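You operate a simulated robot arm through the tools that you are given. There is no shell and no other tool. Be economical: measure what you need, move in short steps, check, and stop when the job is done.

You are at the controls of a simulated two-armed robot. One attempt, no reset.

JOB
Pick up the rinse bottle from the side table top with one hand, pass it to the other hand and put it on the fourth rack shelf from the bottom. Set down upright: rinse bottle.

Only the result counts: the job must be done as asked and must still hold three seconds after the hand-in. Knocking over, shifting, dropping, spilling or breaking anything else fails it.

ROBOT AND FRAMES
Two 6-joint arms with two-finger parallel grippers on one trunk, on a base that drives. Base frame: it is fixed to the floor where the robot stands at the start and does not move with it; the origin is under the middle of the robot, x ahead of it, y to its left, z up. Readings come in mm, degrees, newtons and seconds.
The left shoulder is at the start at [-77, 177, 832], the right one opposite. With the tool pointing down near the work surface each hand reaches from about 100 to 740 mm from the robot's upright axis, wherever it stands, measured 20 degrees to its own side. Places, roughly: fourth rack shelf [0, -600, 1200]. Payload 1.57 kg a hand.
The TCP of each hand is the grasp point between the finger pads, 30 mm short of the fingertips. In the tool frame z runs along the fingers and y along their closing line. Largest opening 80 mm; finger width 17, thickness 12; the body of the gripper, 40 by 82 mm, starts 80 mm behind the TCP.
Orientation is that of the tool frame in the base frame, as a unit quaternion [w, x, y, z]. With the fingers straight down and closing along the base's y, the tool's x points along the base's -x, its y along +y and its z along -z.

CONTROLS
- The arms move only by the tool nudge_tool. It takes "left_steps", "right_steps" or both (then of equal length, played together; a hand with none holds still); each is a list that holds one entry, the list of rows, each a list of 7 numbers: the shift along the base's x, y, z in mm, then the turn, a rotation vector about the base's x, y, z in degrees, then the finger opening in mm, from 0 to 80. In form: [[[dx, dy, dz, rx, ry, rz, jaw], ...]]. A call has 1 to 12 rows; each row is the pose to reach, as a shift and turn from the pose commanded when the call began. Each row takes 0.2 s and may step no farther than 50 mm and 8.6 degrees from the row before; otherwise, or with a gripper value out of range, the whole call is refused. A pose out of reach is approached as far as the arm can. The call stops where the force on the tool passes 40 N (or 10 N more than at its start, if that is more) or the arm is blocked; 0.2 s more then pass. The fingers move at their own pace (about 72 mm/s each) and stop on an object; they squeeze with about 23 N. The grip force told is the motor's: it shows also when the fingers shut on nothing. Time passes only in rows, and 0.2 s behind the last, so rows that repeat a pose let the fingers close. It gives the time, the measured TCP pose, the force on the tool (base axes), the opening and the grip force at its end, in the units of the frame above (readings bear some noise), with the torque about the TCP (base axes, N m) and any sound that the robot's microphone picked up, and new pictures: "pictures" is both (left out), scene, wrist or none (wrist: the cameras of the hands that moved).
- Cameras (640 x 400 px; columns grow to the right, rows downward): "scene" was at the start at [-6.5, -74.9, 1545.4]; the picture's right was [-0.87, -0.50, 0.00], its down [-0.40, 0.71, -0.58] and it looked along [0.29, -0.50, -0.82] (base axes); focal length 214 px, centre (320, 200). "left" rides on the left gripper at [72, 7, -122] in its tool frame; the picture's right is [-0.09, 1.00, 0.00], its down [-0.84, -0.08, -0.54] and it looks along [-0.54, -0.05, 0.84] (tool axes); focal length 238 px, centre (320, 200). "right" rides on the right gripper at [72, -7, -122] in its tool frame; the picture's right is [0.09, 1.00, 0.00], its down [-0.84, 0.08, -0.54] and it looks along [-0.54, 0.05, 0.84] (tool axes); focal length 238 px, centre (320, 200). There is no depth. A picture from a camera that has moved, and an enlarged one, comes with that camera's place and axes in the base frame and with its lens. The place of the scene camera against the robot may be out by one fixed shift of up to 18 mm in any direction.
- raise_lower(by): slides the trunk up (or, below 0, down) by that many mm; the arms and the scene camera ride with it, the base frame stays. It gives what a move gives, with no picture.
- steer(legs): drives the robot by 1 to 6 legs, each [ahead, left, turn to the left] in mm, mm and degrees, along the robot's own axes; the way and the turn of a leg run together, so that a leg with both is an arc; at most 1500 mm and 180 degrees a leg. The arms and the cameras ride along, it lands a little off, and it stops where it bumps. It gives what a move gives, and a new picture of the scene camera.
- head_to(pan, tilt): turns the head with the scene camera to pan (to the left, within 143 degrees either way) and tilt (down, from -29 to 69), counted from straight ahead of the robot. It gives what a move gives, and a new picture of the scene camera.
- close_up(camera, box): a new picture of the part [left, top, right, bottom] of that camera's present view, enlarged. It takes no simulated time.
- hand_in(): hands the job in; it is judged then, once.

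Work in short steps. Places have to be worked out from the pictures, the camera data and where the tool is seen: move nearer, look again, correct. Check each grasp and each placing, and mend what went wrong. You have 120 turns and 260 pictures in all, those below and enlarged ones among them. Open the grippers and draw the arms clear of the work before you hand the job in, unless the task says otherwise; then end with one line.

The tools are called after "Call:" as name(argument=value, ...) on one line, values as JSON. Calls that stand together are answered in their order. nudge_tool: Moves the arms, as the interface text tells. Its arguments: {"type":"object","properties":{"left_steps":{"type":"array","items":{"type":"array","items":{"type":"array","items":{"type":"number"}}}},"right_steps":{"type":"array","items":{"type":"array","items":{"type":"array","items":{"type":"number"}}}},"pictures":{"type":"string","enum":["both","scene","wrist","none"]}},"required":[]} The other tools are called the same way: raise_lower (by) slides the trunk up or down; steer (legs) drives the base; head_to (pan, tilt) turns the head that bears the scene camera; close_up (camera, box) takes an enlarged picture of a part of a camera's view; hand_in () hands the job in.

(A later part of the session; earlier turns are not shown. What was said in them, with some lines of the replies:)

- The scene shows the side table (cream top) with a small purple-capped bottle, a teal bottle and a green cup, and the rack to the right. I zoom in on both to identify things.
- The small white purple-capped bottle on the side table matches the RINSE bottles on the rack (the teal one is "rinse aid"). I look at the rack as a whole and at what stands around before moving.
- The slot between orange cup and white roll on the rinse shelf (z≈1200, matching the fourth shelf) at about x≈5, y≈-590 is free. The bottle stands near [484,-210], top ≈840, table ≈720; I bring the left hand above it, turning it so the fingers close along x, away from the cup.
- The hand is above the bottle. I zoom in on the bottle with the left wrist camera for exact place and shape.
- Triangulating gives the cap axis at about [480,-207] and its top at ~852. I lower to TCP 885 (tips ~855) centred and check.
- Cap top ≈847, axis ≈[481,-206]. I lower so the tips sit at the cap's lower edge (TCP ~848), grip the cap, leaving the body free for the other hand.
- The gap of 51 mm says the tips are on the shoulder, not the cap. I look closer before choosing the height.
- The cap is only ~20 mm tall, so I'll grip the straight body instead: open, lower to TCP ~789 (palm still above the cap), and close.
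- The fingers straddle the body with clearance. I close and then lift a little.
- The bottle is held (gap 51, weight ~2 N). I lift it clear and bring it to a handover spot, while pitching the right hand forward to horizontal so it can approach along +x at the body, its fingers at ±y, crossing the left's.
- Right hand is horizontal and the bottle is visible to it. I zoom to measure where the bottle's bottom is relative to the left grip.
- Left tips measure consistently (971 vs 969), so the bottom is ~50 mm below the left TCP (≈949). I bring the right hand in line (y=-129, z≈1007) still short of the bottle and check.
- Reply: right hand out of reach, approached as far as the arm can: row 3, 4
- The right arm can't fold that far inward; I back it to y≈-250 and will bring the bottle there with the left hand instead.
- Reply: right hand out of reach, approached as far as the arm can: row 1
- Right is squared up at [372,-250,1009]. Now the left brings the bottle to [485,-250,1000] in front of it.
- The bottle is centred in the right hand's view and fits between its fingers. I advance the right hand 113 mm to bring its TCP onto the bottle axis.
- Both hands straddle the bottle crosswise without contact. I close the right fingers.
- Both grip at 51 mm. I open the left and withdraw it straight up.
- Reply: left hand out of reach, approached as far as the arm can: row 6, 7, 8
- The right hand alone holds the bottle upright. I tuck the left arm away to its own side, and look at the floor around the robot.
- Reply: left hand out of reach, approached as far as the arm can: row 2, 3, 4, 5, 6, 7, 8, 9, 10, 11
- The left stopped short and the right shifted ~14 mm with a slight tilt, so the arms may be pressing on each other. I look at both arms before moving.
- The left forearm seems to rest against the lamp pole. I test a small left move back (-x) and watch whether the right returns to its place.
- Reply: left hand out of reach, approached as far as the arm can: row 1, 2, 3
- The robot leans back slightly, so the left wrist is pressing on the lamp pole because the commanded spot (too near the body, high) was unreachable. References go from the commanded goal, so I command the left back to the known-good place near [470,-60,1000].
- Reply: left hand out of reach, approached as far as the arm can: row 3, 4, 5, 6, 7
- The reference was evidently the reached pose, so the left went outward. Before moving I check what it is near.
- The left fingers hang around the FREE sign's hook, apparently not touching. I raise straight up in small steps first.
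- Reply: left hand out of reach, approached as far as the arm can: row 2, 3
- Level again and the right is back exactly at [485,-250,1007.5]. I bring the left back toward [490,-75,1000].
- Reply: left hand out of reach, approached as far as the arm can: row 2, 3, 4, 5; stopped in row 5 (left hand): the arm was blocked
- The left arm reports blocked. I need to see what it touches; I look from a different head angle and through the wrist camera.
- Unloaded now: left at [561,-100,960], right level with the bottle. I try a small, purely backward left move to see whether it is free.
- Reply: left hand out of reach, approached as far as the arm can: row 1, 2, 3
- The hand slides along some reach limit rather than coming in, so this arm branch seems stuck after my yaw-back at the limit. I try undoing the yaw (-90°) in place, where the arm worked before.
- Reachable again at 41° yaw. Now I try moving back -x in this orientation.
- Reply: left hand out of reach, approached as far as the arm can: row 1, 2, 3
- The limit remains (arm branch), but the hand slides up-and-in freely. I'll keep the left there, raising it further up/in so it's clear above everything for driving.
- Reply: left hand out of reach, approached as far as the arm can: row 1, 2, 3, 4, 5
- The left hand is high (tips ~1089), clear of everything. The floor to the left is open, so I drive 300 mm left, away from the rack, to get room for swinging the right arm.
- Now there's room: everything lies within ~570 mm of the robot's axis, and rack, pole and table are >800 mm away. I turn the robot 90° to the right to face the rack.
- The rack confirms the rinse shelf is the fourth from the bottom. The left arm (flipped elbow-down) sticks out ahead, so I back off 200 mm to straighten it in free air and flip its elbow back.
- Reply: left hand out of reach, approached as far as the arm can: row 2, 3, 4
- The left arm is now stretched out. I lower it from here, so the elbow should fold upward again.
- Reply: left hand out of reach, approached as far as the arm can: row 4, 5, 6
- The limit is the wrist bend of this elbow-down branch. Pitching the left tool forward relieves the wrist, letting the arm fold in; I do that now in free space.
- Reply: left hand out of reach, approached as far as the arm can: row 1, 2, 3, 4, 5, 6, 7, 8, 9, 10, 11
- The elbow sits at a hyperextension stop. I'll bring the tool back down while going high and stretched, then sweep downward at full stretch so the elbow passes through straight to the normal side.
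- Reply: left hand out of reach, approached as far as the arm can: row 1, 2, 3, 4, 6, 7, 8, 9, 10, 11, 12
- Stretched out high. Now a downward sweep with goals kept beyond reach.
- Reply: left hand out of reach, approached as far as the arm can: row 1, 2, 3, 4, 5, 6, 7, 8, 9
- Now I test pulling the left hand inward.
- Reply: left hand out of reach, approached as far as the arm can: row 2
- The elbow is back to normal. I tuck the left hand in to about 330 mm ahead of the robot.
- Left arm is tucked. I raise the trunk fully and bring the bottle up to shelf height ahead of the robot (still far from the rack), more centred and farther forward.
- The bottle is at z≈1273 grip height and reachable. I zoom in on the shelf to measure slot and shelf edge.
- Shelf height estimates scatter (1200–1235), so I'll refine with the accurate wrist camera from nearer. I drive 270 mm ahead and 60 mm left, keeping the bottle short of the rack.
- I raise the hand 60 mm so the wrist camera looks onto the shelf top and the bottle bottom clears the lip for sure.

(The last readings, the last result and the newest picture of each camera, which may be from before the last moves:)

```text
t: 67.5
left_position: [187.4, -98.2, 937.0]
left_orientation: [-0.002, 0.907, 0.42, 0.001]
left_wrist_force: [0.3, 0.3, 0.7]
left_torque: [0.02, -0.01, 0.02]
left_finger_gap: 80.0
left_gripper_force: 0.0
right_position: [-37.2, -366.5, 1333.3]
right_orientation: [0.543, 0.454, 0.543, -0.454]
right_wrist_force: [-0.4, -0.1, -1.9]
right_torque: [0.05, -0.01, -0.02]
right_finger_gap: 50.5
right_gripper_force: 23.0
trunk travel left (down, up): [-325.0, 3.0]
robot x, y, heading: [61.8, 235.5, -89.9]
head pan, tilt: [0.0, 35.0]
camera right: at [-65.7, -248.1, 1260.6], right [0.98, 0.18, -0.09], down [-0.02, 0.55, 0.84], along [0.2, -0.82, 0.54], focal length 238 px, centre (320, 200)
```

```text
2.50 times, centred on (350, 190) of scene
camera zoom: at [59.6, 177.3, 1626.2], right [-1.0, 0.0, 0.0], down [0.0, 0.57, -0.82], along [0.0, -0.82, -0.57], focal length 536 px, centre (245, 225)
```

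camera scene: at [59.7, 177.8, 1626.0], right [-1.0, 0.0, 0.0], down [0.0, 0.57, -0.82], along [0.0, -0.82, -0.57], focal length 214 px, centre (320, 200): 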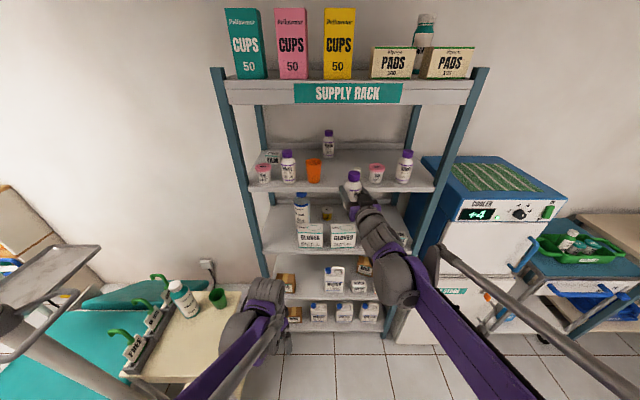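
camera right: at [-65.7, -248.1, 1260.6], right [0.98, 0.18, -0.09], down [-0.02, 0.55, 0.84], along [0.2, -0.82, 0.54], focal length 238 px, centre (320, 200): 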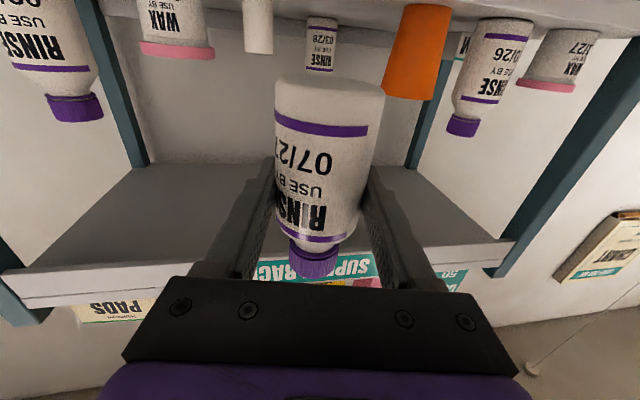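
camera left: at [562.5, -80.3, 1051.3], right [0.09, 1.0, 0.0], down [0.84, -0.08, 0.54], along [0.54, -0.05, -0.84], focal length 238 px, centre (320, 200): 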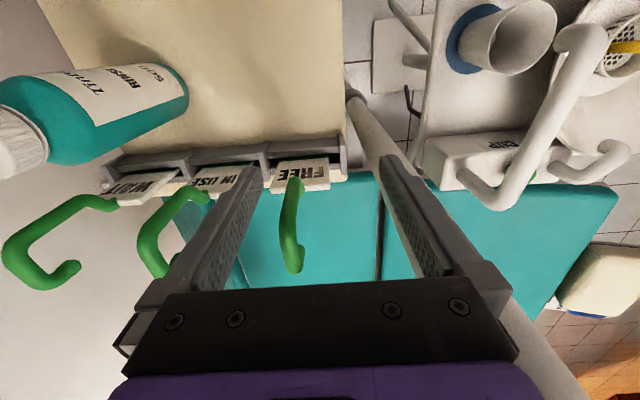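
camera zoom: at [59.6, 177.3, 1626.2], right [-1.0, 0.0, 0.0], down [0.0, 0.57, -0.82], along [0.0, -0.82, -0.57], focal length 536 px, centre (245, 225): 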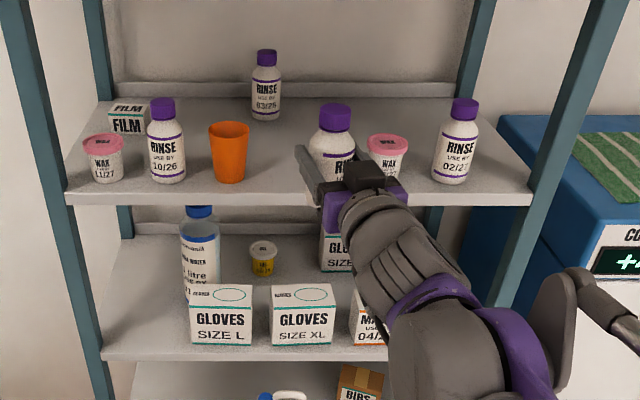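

Triangulated: shelf top z≈1216, its front edge y≈-470, cup at x≈80 (rim edge ≈45), roll at x≈-78, y≈-507. Slot centre x≈-10. I align x to -10, then drive 110 mm ahead, bottle still 60 mm above the shelf.

Call:
nudge_tool(right_steps=[[[14, 0, 0, 0, 0, 0, 40], [28, 0, 0, 0, 0, 0, 40], [28, 0, 0, 0, 0, 0, 40]]], pictures="none")

Call:
steer(legs=[[110, 0, 0]])

Call:
close_up(camera="right", box=[0, 0, 640, 400])

Call:
close_up(camera="scene", box=[200, 130, 500, 330])

```text
t: 68.3
left_position: [185.3, -98.1, 938.5]
left_orientation: [-0.002, 0.908, 0.42, 0.0]
left_wrist_force: [-0.6, 0.3, 0.6]
left_torque: [-0.01, -0.01, 0.03]
left_finger_gap: 79.9
left_gripper_force: 0.0
right_position: [-13.2, -367.1, 1328.6]
right_orientation: [0.541, 0.454, 0.55, -0.446]
right_wrist_force: [0.1, -0.7, -1.8]
right_torque: [-0.02, -0.02, 0.0]
right_finger_gap: 50.8
right_gripper_force: 23.3
right hand out of reach, approached as far as the arm can: row 2
trunk travel left (down, up): [-325.0, 3.0]
robot x, y, heading: [55.1, 236.2, -90.1]
head pan, tilt: [0.0, 35.0]
```

```text
t: 69.5
left_position: [186.2, -207.1, 937.7]
left_orientation: [-0.001, 0.908, 0.42, 0.001]
left_wrist_force: [-0.3, 0.3, 0.2]
left_torque: [0.03, -0.02, 0.0]
left_finger_gap: 79.9
left_gripper_force: 0.1
right_position: [-12.7, -473.3, 1328.1]
right_orientation: [0.54, 0.455, 0.55, -0.446]
right_wrist_force: [0.2, 0.1, -2.1]
right_torque: [0.01, 0.02, 0.02]
right_finger_gap: 50.6
right_gripper_force: 23.3
trunk travel left (down, up): [-325.0, 3.0]
robot x, y, heading: [58.5, 128.5, -90.0]
head pan, tilt: [0.0, 35.0]
camera scene: at [60.0, 69.3, 1626.0], right [-1.0, 0.0, 0.0], down [0.0, 0.57, -0.82], along [0.0, -0.82, -0.57], focal length 214 px, centre (320, 200)
```

scene: 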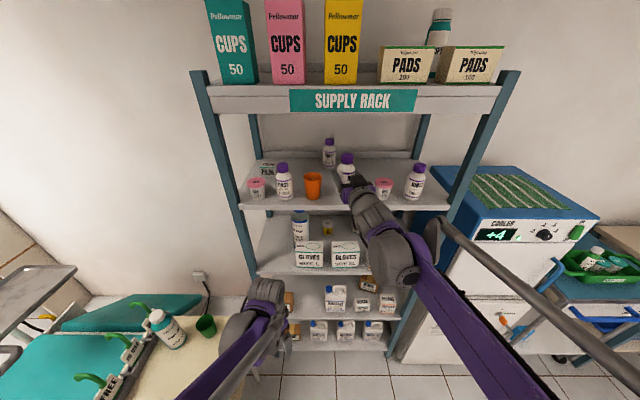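

```text
1.00 times, centred on (320, 200) of right (not enlarged: the box is as wide or as high as the picture)
camera zoom: at [-42.9, -354.6, 1258.6], right [0.98, 0.19, -0.09], down [-0.02, 0.53, 0.85], along [0.21, -0.83, 0.52], focal length 238 px, centre (320, 200)
```

zoom: 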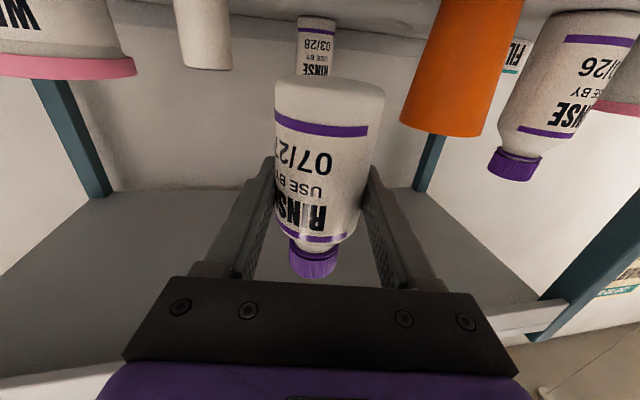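

```text
2.00 times, centred on (350, 230) of scene
camera zoom: at [60.0, 69.3, 1626.0], right [-1.0, 0.0, 0.0], down [0.0, 0.57, -0.82], along [0.0, -0.82, -0.57], focal length 429 px, centre (260, 140)
```

zoom: 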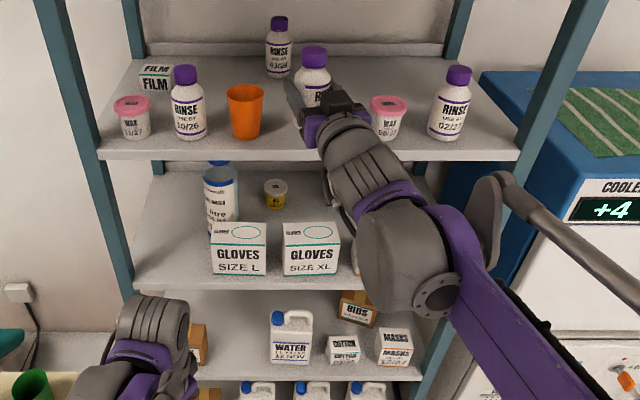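

The gap runs x≈-61…52; target x≈-4, y≈-528. The arm is near its reach limit here, so I draw it back 35 mm while lowering to TCP ≈1297, then check level.

Call:
nudge_tool(right_steps=[[[0, 20, -10, 0, 0, 0, 40], [2, 35, -25, 0, 0, 0, 40], [4, 35, -36, 0, 0, 0, 40], [4, 35, -36, 0, 0, 0, 40]]], pictures="wrist")

```text
t: 70.5
left_position: [185.9, -205.6, 938.1]
left_orientation: [0.0, 0.908, 0.42, 0.0]
left_wrist_force: [0.6, 0.3, 1.3]
left_torque: [-0.02, 0.0, 0.03]
left_finger_gap: 80.0
left_gripper_force: 0.0
right_position: [-9.1, -439.5, 1292.0]
right_orientation: [0.54, 0.454, 0.552, -0.444]
right_wrist_force: [-0.1, -0.3, -1.3]
right_torque: [0.0, -0.03, 0.01]
right_finger_gap: 50.7
right_gripper_force: 23.5
trunk travel left (down, up): [-325.0, 3.0]
robot x, y, heading: [61.7, 126.7, -89.9]
head pan, tilt: [0.0, 35.0]
camera right: at [-39.7, -320.0, 1223.3], right [0.98, 0.19, -0.09], down [-0.03, 0.53, 0.85], along [0.21, -0.83, 0.52], focal length 238 px, centre (320, 200)
```

right: 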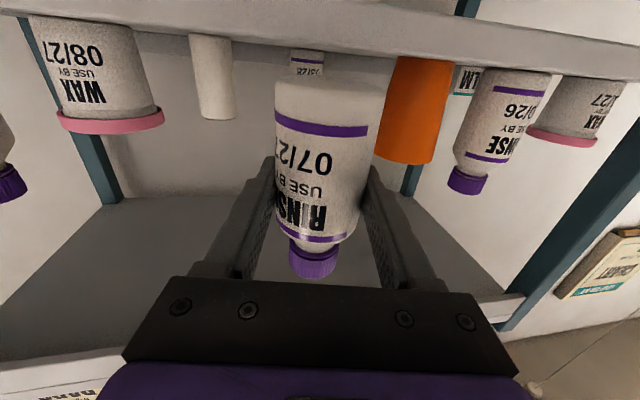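

Level error is ~1.2° (pitch), shelf lip top measures ≈1220. I correct the tilt, raise a few mm and shift x slightly, before driving in.

Call:
nudge_tool(right_steps=[[[3, 0, 5, -0.6, 0, 0, 40], [5, 0, 10, -1.2, 0, 0, 40], [5, 0, 10, -1.2, 0, 0, 40]]], pictures="none")

```text
t: 71.3
left_position: [186.9, -206.5, 937.3]
left_orientation: [-0.001, 0.908, 0.419, 0.001]
left_wrist_force: [1.0, 0.6, 0.3]
left_torque: [-0.04, 0.0, 0.0]
left_finger_gap: 80.2
left_gripper_force: 0.1
right_position: [-6.0, -438.1, 1287.4]
right_orientation: [0.535, 0.458, 0.561, -0.435]
right_wrist_force: [0.0, -0.5, -1.8]
right_torque: [0.0, 0.0, 0.01]
right_finger_gap: 50.7
right_gripper_force: 22.9
right hand out of reach, approached as far as the arm can: row 1, 2
trunk travel left (down, up): [-325.0, 3.0]
robot x, y, heading: [60.9, 124.3, -89.6]
head pan, tilt: [0.0, 35.0]
```

Lateral reach is the limit. I shift the arm 40 mm to its own side (restoring level), then will move the base left by the same amount.

Call:
nudge_tool(right_steps=[[[-20, 5, 6, 0, 0, 0, 40], [-40, 10, 12, 0, 0, 0, 40], [-40, 10, 12, 0, 0, 0, 40]]], pictures="none")

```text
t: 72.1
left_position: [186.4, -206.2, 938.2]
left_orientation: [-0.001, 0.908, 0.42, 0.001]
left_wrist_force: [0.1, 0.4, 0.4]
left_torque: [0.01, -0.04, 0.0]
left_finger_gap: 80.0
left_gripper_force: 0.0
right_position: [-44.6, -430.7, 1315.0]
right_orientation: [0.545, 0.449, 0.546, -0.451]
right_wrist_force: [0.8, 0.6, -1.4]
right_torque: [0.02, 0.0, -0.02]
right_finger_gap: 50.4
right_gripper_force: 23.0
trunk travel left (down, up): [-325.0, 3.0]
robot x, y, heading: [59.9, 122.3, -89.8]
head pan, tilt: [0.0, 35.0]
```

Level again at [-45,-431,1315]. Now the base goes 40 mm left, then I check the view.

Call:
steer(legs=[[0, 41, 0]])

Call:
close_up(camera="right", box=[0, 0, 640, 400])

```text
t: 73.1
left_position: [226.1, -207.0, 937.2]
left_orientation: [-0.002, 0.907, 0.421, 0.0]
left_wrist_force: [0.3, -0.4, -0.2]
left_torque: [-0.01, 0.0, 0.02]
left_finger_gap: 80.2
left_gripper_force: 0.0
right_position: [-2.8, -430.8, 1315.0]
right_orientation: [0.544, 0.45, 0.545, -0.452]
right_wrist_force: [0.2, -0.2, -2.2]
right_torque: [0.0, 0.0, 0.02]
right_finger_gap: 50.6
right_gripper_force: 22.5
trunk travel left (down, up): [-325.0, 3.0]
robot x, y, heading: [99.2, 124.5, -89.6]
head pan, tilt: [0.0, 35.0]
camera scene: at [100.8, 68.4, 1626.2], right [-1.0, 0.0, 0.0], down [0.0, 0.57, -0.82], along [0.0, -0.82, -0.57], focal length 214 px, centre (320, 200)
```

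scene: 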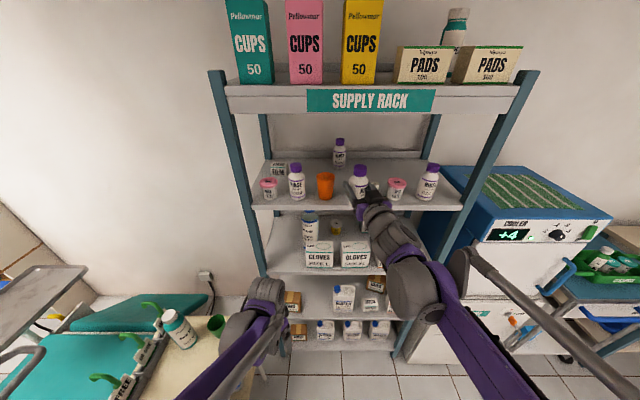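

```text
1.00 times, centred on (320, 200) of right (not enlarged: the box is as wide or as high as the picture)
camera zoom: at [-33.0, -312.3, 1242.5], right [0.98, 0.19, -0.1], down [-0.02, 0.55, 0.84], along [0.21, -0.81, 0.54], focal length 238 px, centre (320, 200)
```

zoom: 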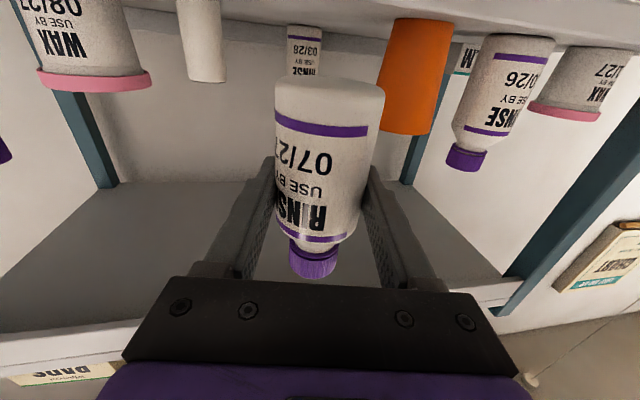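

Aligned at x≈-3. I drive 97 mm straight ahead to bring the bottle over its place.

Call:
steer(legs=[[97, 0, 0]])

Call:
close_up(camera="right", box=[0, 0, 640, 400])

Call:
close_up(camera="scene", box=[240, 130, 480, 290])

```text
t: 74.3
left_position: [228.6, -300.7, 936.2]
left_orientation: [-0.001, 0.908, 0.42, 0.0]
left_wrist_force: [0.0, 0.4, 0.0]
left_torque: [0.02, -0.04, 0.0]
left_finger_gap: 80.1
left_gripper_force: 0.1
right_position: [-2.6, -525.3, 1313.6]
right_orientation: [0.545, 0.449, 0.545, -0.452]
right_wrist_force: [-0.7, -0.7, -1.5]
right_torque: [0.01, 0.02, -0.01]
right_finger_gap: 50.4
right_gripper_force: 23.2
trunk travel left (down, up): [-325.0, 3.0]
robot x, y, heading: [102.3, 30.1, -89.7]
head pan, tilt: [0.0, 35.0]
camera scene: at [101.2, -26.4, 1626.0], right [-1.0, 0.0, 0.0], down [0.0, 0.57, -0.82], along [0.0, -0.82, -0.57], focal length 214 px, centre (320, 200)
```

scene: 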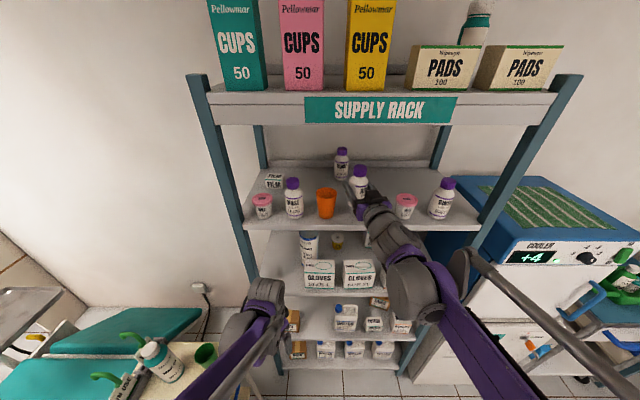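

```text
1.00 times, centred on (320, 200) of right (not enlarged: the box is as wide or as high as the picture)
camera zoom: at [-32.4, -407.0, 1242.0], right [0.98, 0.19, -0.1], down [-0.02, 0.55, 0.84], along [0.21, -0.81, 0.54], focal length 238 px, centre (320, 200)
```

zoom: 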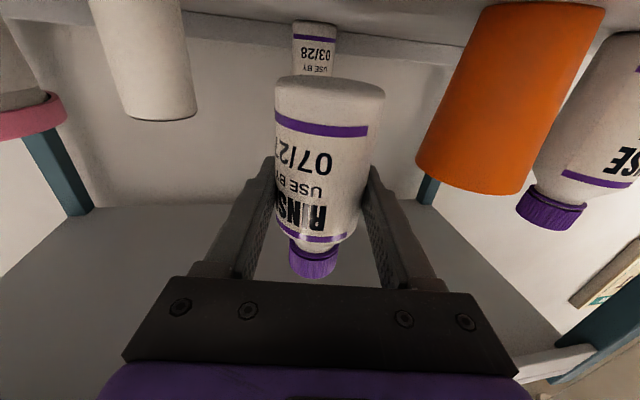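

```text
2.50 times, centred on (360, 210) of scene
camera zoom: at [101.2, -26.4, 1626.0], right [-1.0, 0.0, 0.0], down [0.0, 0.57, -0.82], along [0.0, -0.82, -0.57], focal length 536 px, centre (220, 175)
```

zoom: 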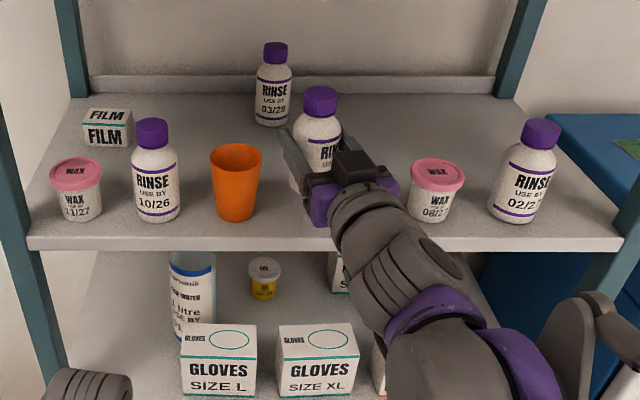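

Clearances check: roll edge x≈-59, cup edge ≈53, bottle at -3. I lower 28 mm first.

Call:
nudge_tool(right_steps=[[[0, 0, -10, 0, 0, 0, 40], [0, 0, -20, 0, 0, 0, 40], [0, 0, -28, 0, 0, 0, 40], [0, 0, -28, 0, 0, 0, 40]]], pictures="none")

Call:
close_up(camera="scene", box=[300, 150, 420, 230])

```text
t: 75.3
left_position: [227.6, -301.8, 937.6]
left_orientation: [-0.002, 0.908, 0.42, 0.001]
left_wrist_force: [-0.5, -1.0, 0.3]
left_torque: [-0.03, 0.04, 0.02]
left_finger_gap: 79.9
left_gripper_force: 0.1
right_position: [-2.3, -524.3, 1286.8]
right_orientation: [0.544, 0.449, 0.545, -0.453]
right_wrist_force: [-0.1, 0.6, -1.5]
right_torque: [-0.02, -0.02, 0.02]
right_finger_gap: 50.5
right_gripper_force: 22.9
trunk travel left (down, up): [-325.0, 3.0]
robot x, y, heading: [104.5, 28.6, -89.6]
head pan, tilt: [0.0, 35.0]
```

```text
5.00 times, centred on (360, 190) of scene
camera zoom: at [101.1, -26.9, 1626.2], right [-1.0, 0.0, 0.0], down [0.0, 0.57, -0.82], along [0.0, -0.82, -0.57], focal length 1072 px, centre (120, 250)
```

zoom: 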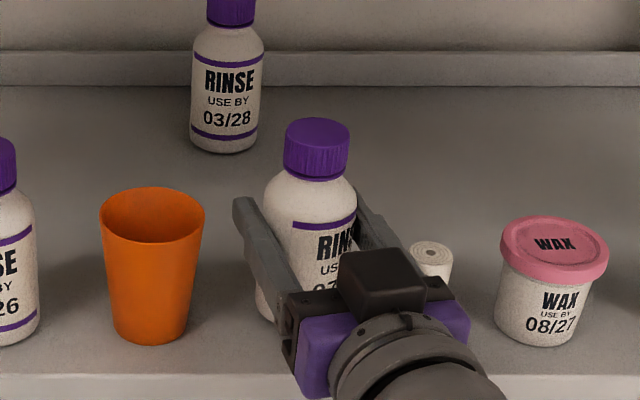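

Free so far with the bottle just above the shelf; I lower in 2 mm steps watching for contact.

Call:
nudge_tool(right_steps=[[[0, 0, -2, 0, 0, 0, 40], [0, 0, -4, 0, 0, 0, 40], [0, 0, -6, 0, 0, 0, 40], [0, 0, -8, 0, 0, 0, 40]]], pictures="none")

```text
t: 76.3
left_position: [226.6, -302.3, 938.1]
left_orientation: [-0.001, 0.907, 0.42, 0.001]
left_wrist_force: [0.2, -0.8, 0.0]
left_torque: [-0.01, 0.0, 0.03]
left_finger_gap: 79.9
left_gripper_force: 0.0
right_position: [-3.3, -526.1, 1279.4]
right_orientation: [0.545, 0.448, 0.546, -0.451]
right_wrist_force: [-0.1, 0.2, -1.0]
right_torque: [0.01, 0.0, 0.0]
right_finger_gap: 50.7
right_gripper_force: 22.9
trunk travel left (down, up): [-325.0, 3.0]
robot x, y, heading: [103.0, 26.9, -89.8]
head pan, tilt: [0.0, 35.0]
```

No contact yet at 1279; I continue in 2 mm steps.

Call:
nudge_tool(right_steps=[[[0, 0, -2, 0, 0, 0, 40], [0, 0, -4, 0, 0, 0, 40], [0, 0, -5, 0, 0, 0, 40]]], pictures="wrist")

Call:
close_up(camera="scene", box=[300, 150, 420, 230])

```text
t: 77.1
left_position: [226.7, -302.2, 937.6]
left_orientation: [0.0, 0.907, 0.42, 0.0]
left_wrist_force: [0.3, 0.3, 0.9]
left_torque: [-0.02, -0.02, -0.01]
left_finger_gap: 80.0
left_gripper_force: 0.1
right_position: [-2.8, -525.0, 1273.5]
right_orientation: [0.546, 0.447, 0.546, -0.451]
right_wrist_force: [-2.5, -3.1, 18.8]
right_torque: [-0.07, -0.03, 0.02]
right_finger_gap: 50.7
right_gripper_force: 23.5
trunk travel left (down, up): [-325.0, 3.0]
robot x, y, heading: [102.2, 29.4, -89.7]
head pan, tilt: [0.0, 35.0]
camera right: at [-32.7, -407.1, 1202.3], right [0.98, 0.19, -0.1], down [-0.03, 0.55, 0.83], along [0.21, -0.81, 0.54], focal length 238 px, centre (320, 200)
```

right: 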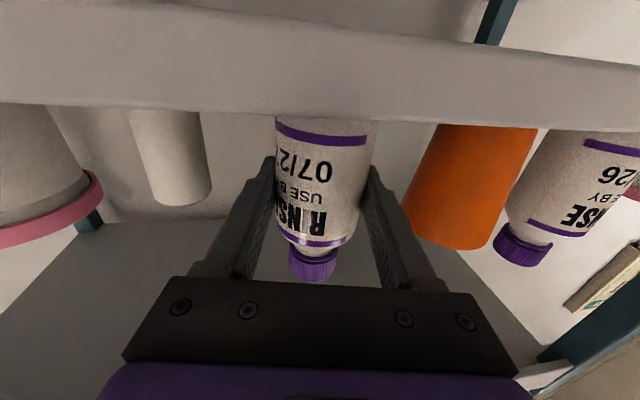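

```text
5.00 times, centred on (360, 190) of scene
camera zoom: at [100.9, -25.8, 1626.4], right [-1.0, 0.0, 0.0], down [0.0, 0.57, -0.82], along [0.0, -0.82, -0.57], focal length 1072 px, centre (120, 250)
```

zoom: 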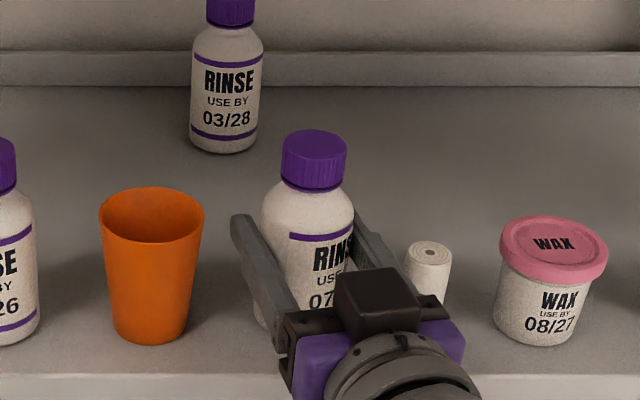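

Contact: 19 N upward, bottle stands on the shelf. I ease up 1 mm and open the fingers just to 62 mm.

Call:
nudge_tool(right_steps=[[[0, 0, 1, 0, 0, 0, 40], [0, 0, 1, 0, 0, 0, 54], [0, 0, 1, 0, 0, 0, 58], [0, 0, 1, 0, 0, 0, 62], [0, 0, 1, 0, 0, 0, 62]]], pictures="wrist")

Call:
close_up(camera="scene", box=[300, 150, 420, 230])

```text
t: 78.3
left_position: [227.3, -302.3, 938.7]
left_orientation: [-0.002, 0.908, 0.42, 0.0]
left_wrist_force: [-0.3, 0.4, 0.2]
left_torque: [-0.04, -0.01, -0.01]
left_finger_gap: 80.1
left_gripper_force: 0.2
right_position: [-3.2, -525.6, 1274.9]
right_orientation: [0.545, 0.448, 0.546, -0.451]
right_wrist_force: [-0.5, 0.1, 0.8]
right_torque: [0.01, -0.01, 0.02]
right_finger_gap: 62.1
right_gripper_force: 0.0
trunk travel left (down, up): [-325.0, 3.0]
robot x, y, heading: [101.0, 31.9, -89.7]
head pan, tilt: [0.0, 35.0]
camera right: at [-32.6, -407.7, 1202.7], right [0.98, 0.19, -0.1], down [-0.02, 0.55, 0.84], along [0.21, -0.81, 0.54], focal length 238 px, centre (320, 200)
```

right: 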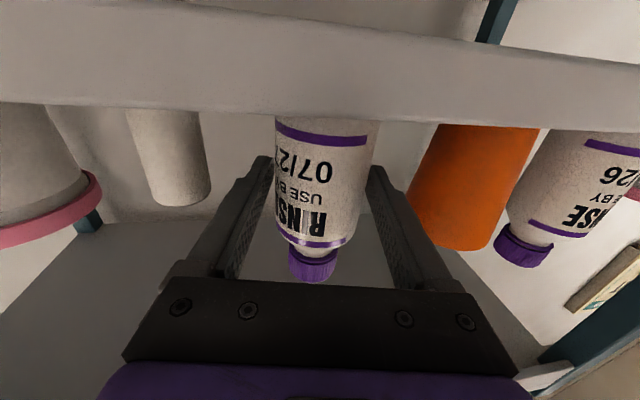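

```text
5.00 times, centred on (360, 190) of scene
camera zoom: at [101.1, -27.0, 1626.2], right [-1.0, 0.0, 0.0], down [0.0, 0.57, -0.82], along [0.0, -0.82, -0.57], focal length 1072 px, centre (120, 250)
```

zoom: 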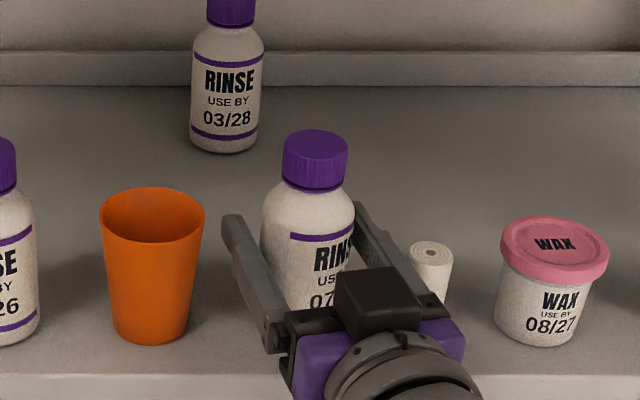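

The bottle stands free. I withdraw along the tool axis.

Call:
nudge_tool(right_steps=[[[-3, 15, 0, 0, 0, 0, 62], [-6, 30, 0, 0, 0, 0, 62], [-9, 45, 0, 0, 0, 0, 62], [-12, 60, 0, 0, 0, 0, 62], [-16, 80, 0, 0, 0, 0, 62], [-20, 100, 0, 0, 0, 0, 62], [-24, 120, 0, 0, 0, 0, 62]]], pictures="both")

```text
t: 79.9
left_position: [227.6, -300.4, 938.1]
left_orientation: [-0.001, 0.907, 0.421, 0.0]
left_wrist_force: [-0.2, -0.3, 0.6]
left_torque: [0.0, -0.01, 0.01]
left_finger_gap: 80.0
left_gripper_force: 0.1
right_position: [-26.5, -403.8, 1275.4]
right_orientation: [0.545, 0.449, 0.545, -0.452]
right_wrist_force: [0.0, -0.1, -0.1]
right_torque: [0.01, 0.03, -0.02]
right_finger_gap: 61.8
right_gripper_force: 0.1
trunk travel left (down, up): [-325.0, 3.0]
robot x, y, heading: [102.8, 29.2, -89.5]
head pan, tilt: [0.0, 35.0]
camera scene: at [101.1, -26.1, 1626.2], right [-1.0, 0.0, 0.0], down [0.0, 0.57, -0.82], along [0.0, -0.82, -0.57], focal length 214 px, centre (320, 200)
camera right: at [-56.6, -286.6, 1203.1], right [0.98, 0.19, -0.1], down [-0.02, 0.55, 0.84], along [0.21, -0.81, 0.54], focal length 238 px, centre (320, 200)
```

scene: 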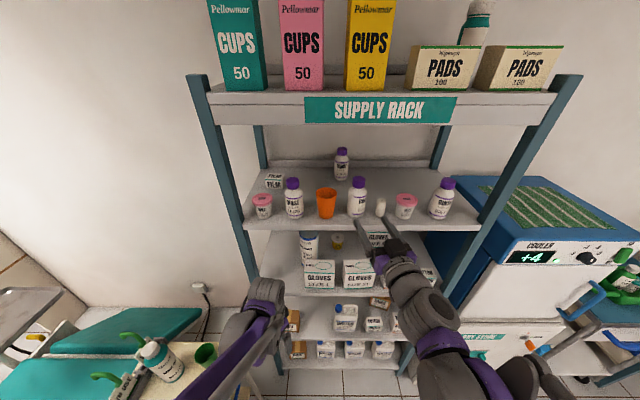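
right: 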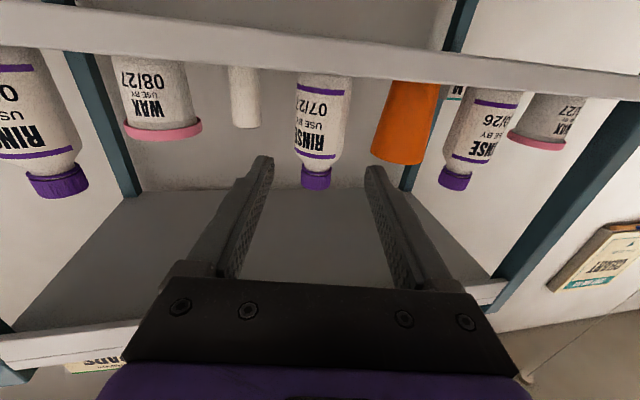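

The bottle stands upright between cup and roll, nothing disturbed. I back the robot 250 mm away to draw both arms clear, and check once more.

Call:
steer(legs=[[-250, 0, 0]])

Call:
nudge_tool(right_steps=[[[0, 0, 0, 0, 0, 0, 80], [0, 0, 0, 0, 0, 0, 80]]], pictures="none")

Call:
close_up(camera="scene", box=[150, 90, 510, 330])

```text
t: 81.7
left_position: [226.0, -51.0, 938.5]
left_orientation: [-0.001, 0.907, 0.421, 0.0]
left_wrist_force: [0.4, -0.4, -0.3]
left_torque: [-0.02, -0.02, -0.01]
left_finger_gap: 80.0
left_gripper_force: 0.1
right_position: [-27.3, -154.9, 1276.5]
right_orientation: [0.546, 0.449, 0.546, -0.45]
right_wrist_force: [0.0, 0.1, 0.0]
right_torque: [0.01, 0.0, -0.02]
right_finger_gap: 62.1
right_gripper_force: 0.0
trunk travel left (down, up): [-325.0, 3.0]
robot x, y, heading: [101.6, 281.5, -89.8]
head pan, tilt: [0.0, 35.0]
camera scene: at [100.1, 223.3, 1626.4], right [-1.0, 0.0, 0.0], down [0.0, 0.57, -0.82], along [0.0, -0.82, -0.57], focal length 214 px, centre (320, 200)
```

scene: 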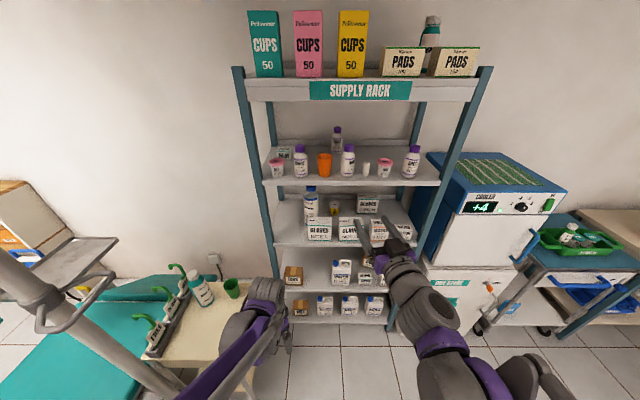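

```text
t: 82.3
left_position: [226.8, -49.7, 937.8]
left_orientation: [-0.001, 0.907, 0.42, 0.001]
left_wrist_force: [0.6, -0.6, 0.4]
left_torque: [-0.03, 0.02, -0.01]
left_finger_gap: 80.2
left_gripper_force: 0.1
right_position: [-27.5, -153.8, 1275.3]
right_orientation: [0.545, 0.449, 0.545, -0.452]
right_wrist_force: [-0.1, -0.5, 0.1]
right_torque: [0.01, -0.01, 0.03]
right_finger_gap: 79.6
right_gripper_force: 0.0
trunk travel left (down, up): [-325.0, 3.0]
robot x, y, heading: [103.5, 282.8, -89.6]
head pan, tilt: [0.0, 35.0]
```

```text
1.67 times, centred on (330, 210) of scene
camera zoom: at [100.1, 224.2, 1626.3], right [-1.0, 0.0, 0.0], down [0.0, 0.57, -0.82], along [0.0, -0.82, -0.57], focal length 358 px, centre (303, 183)
```

zoom: 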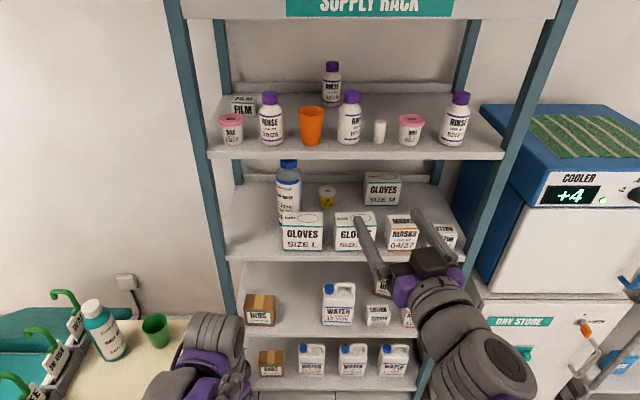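

The rinse bottle stands upright on the fourth shelf, everything else is in place, and both grippers are open and clear. I hand in.

Call:
hand_in()

```text
The job is handed in.
```

The rinse bottle was passed from the left hand to the right and now stands upright on the fourth rack shelf. Both grippers are open and the arms are clear; the left arm may have briefly pressed on the lamp pole along the way, but nothing looks shifted or knocked over in the final pictures.
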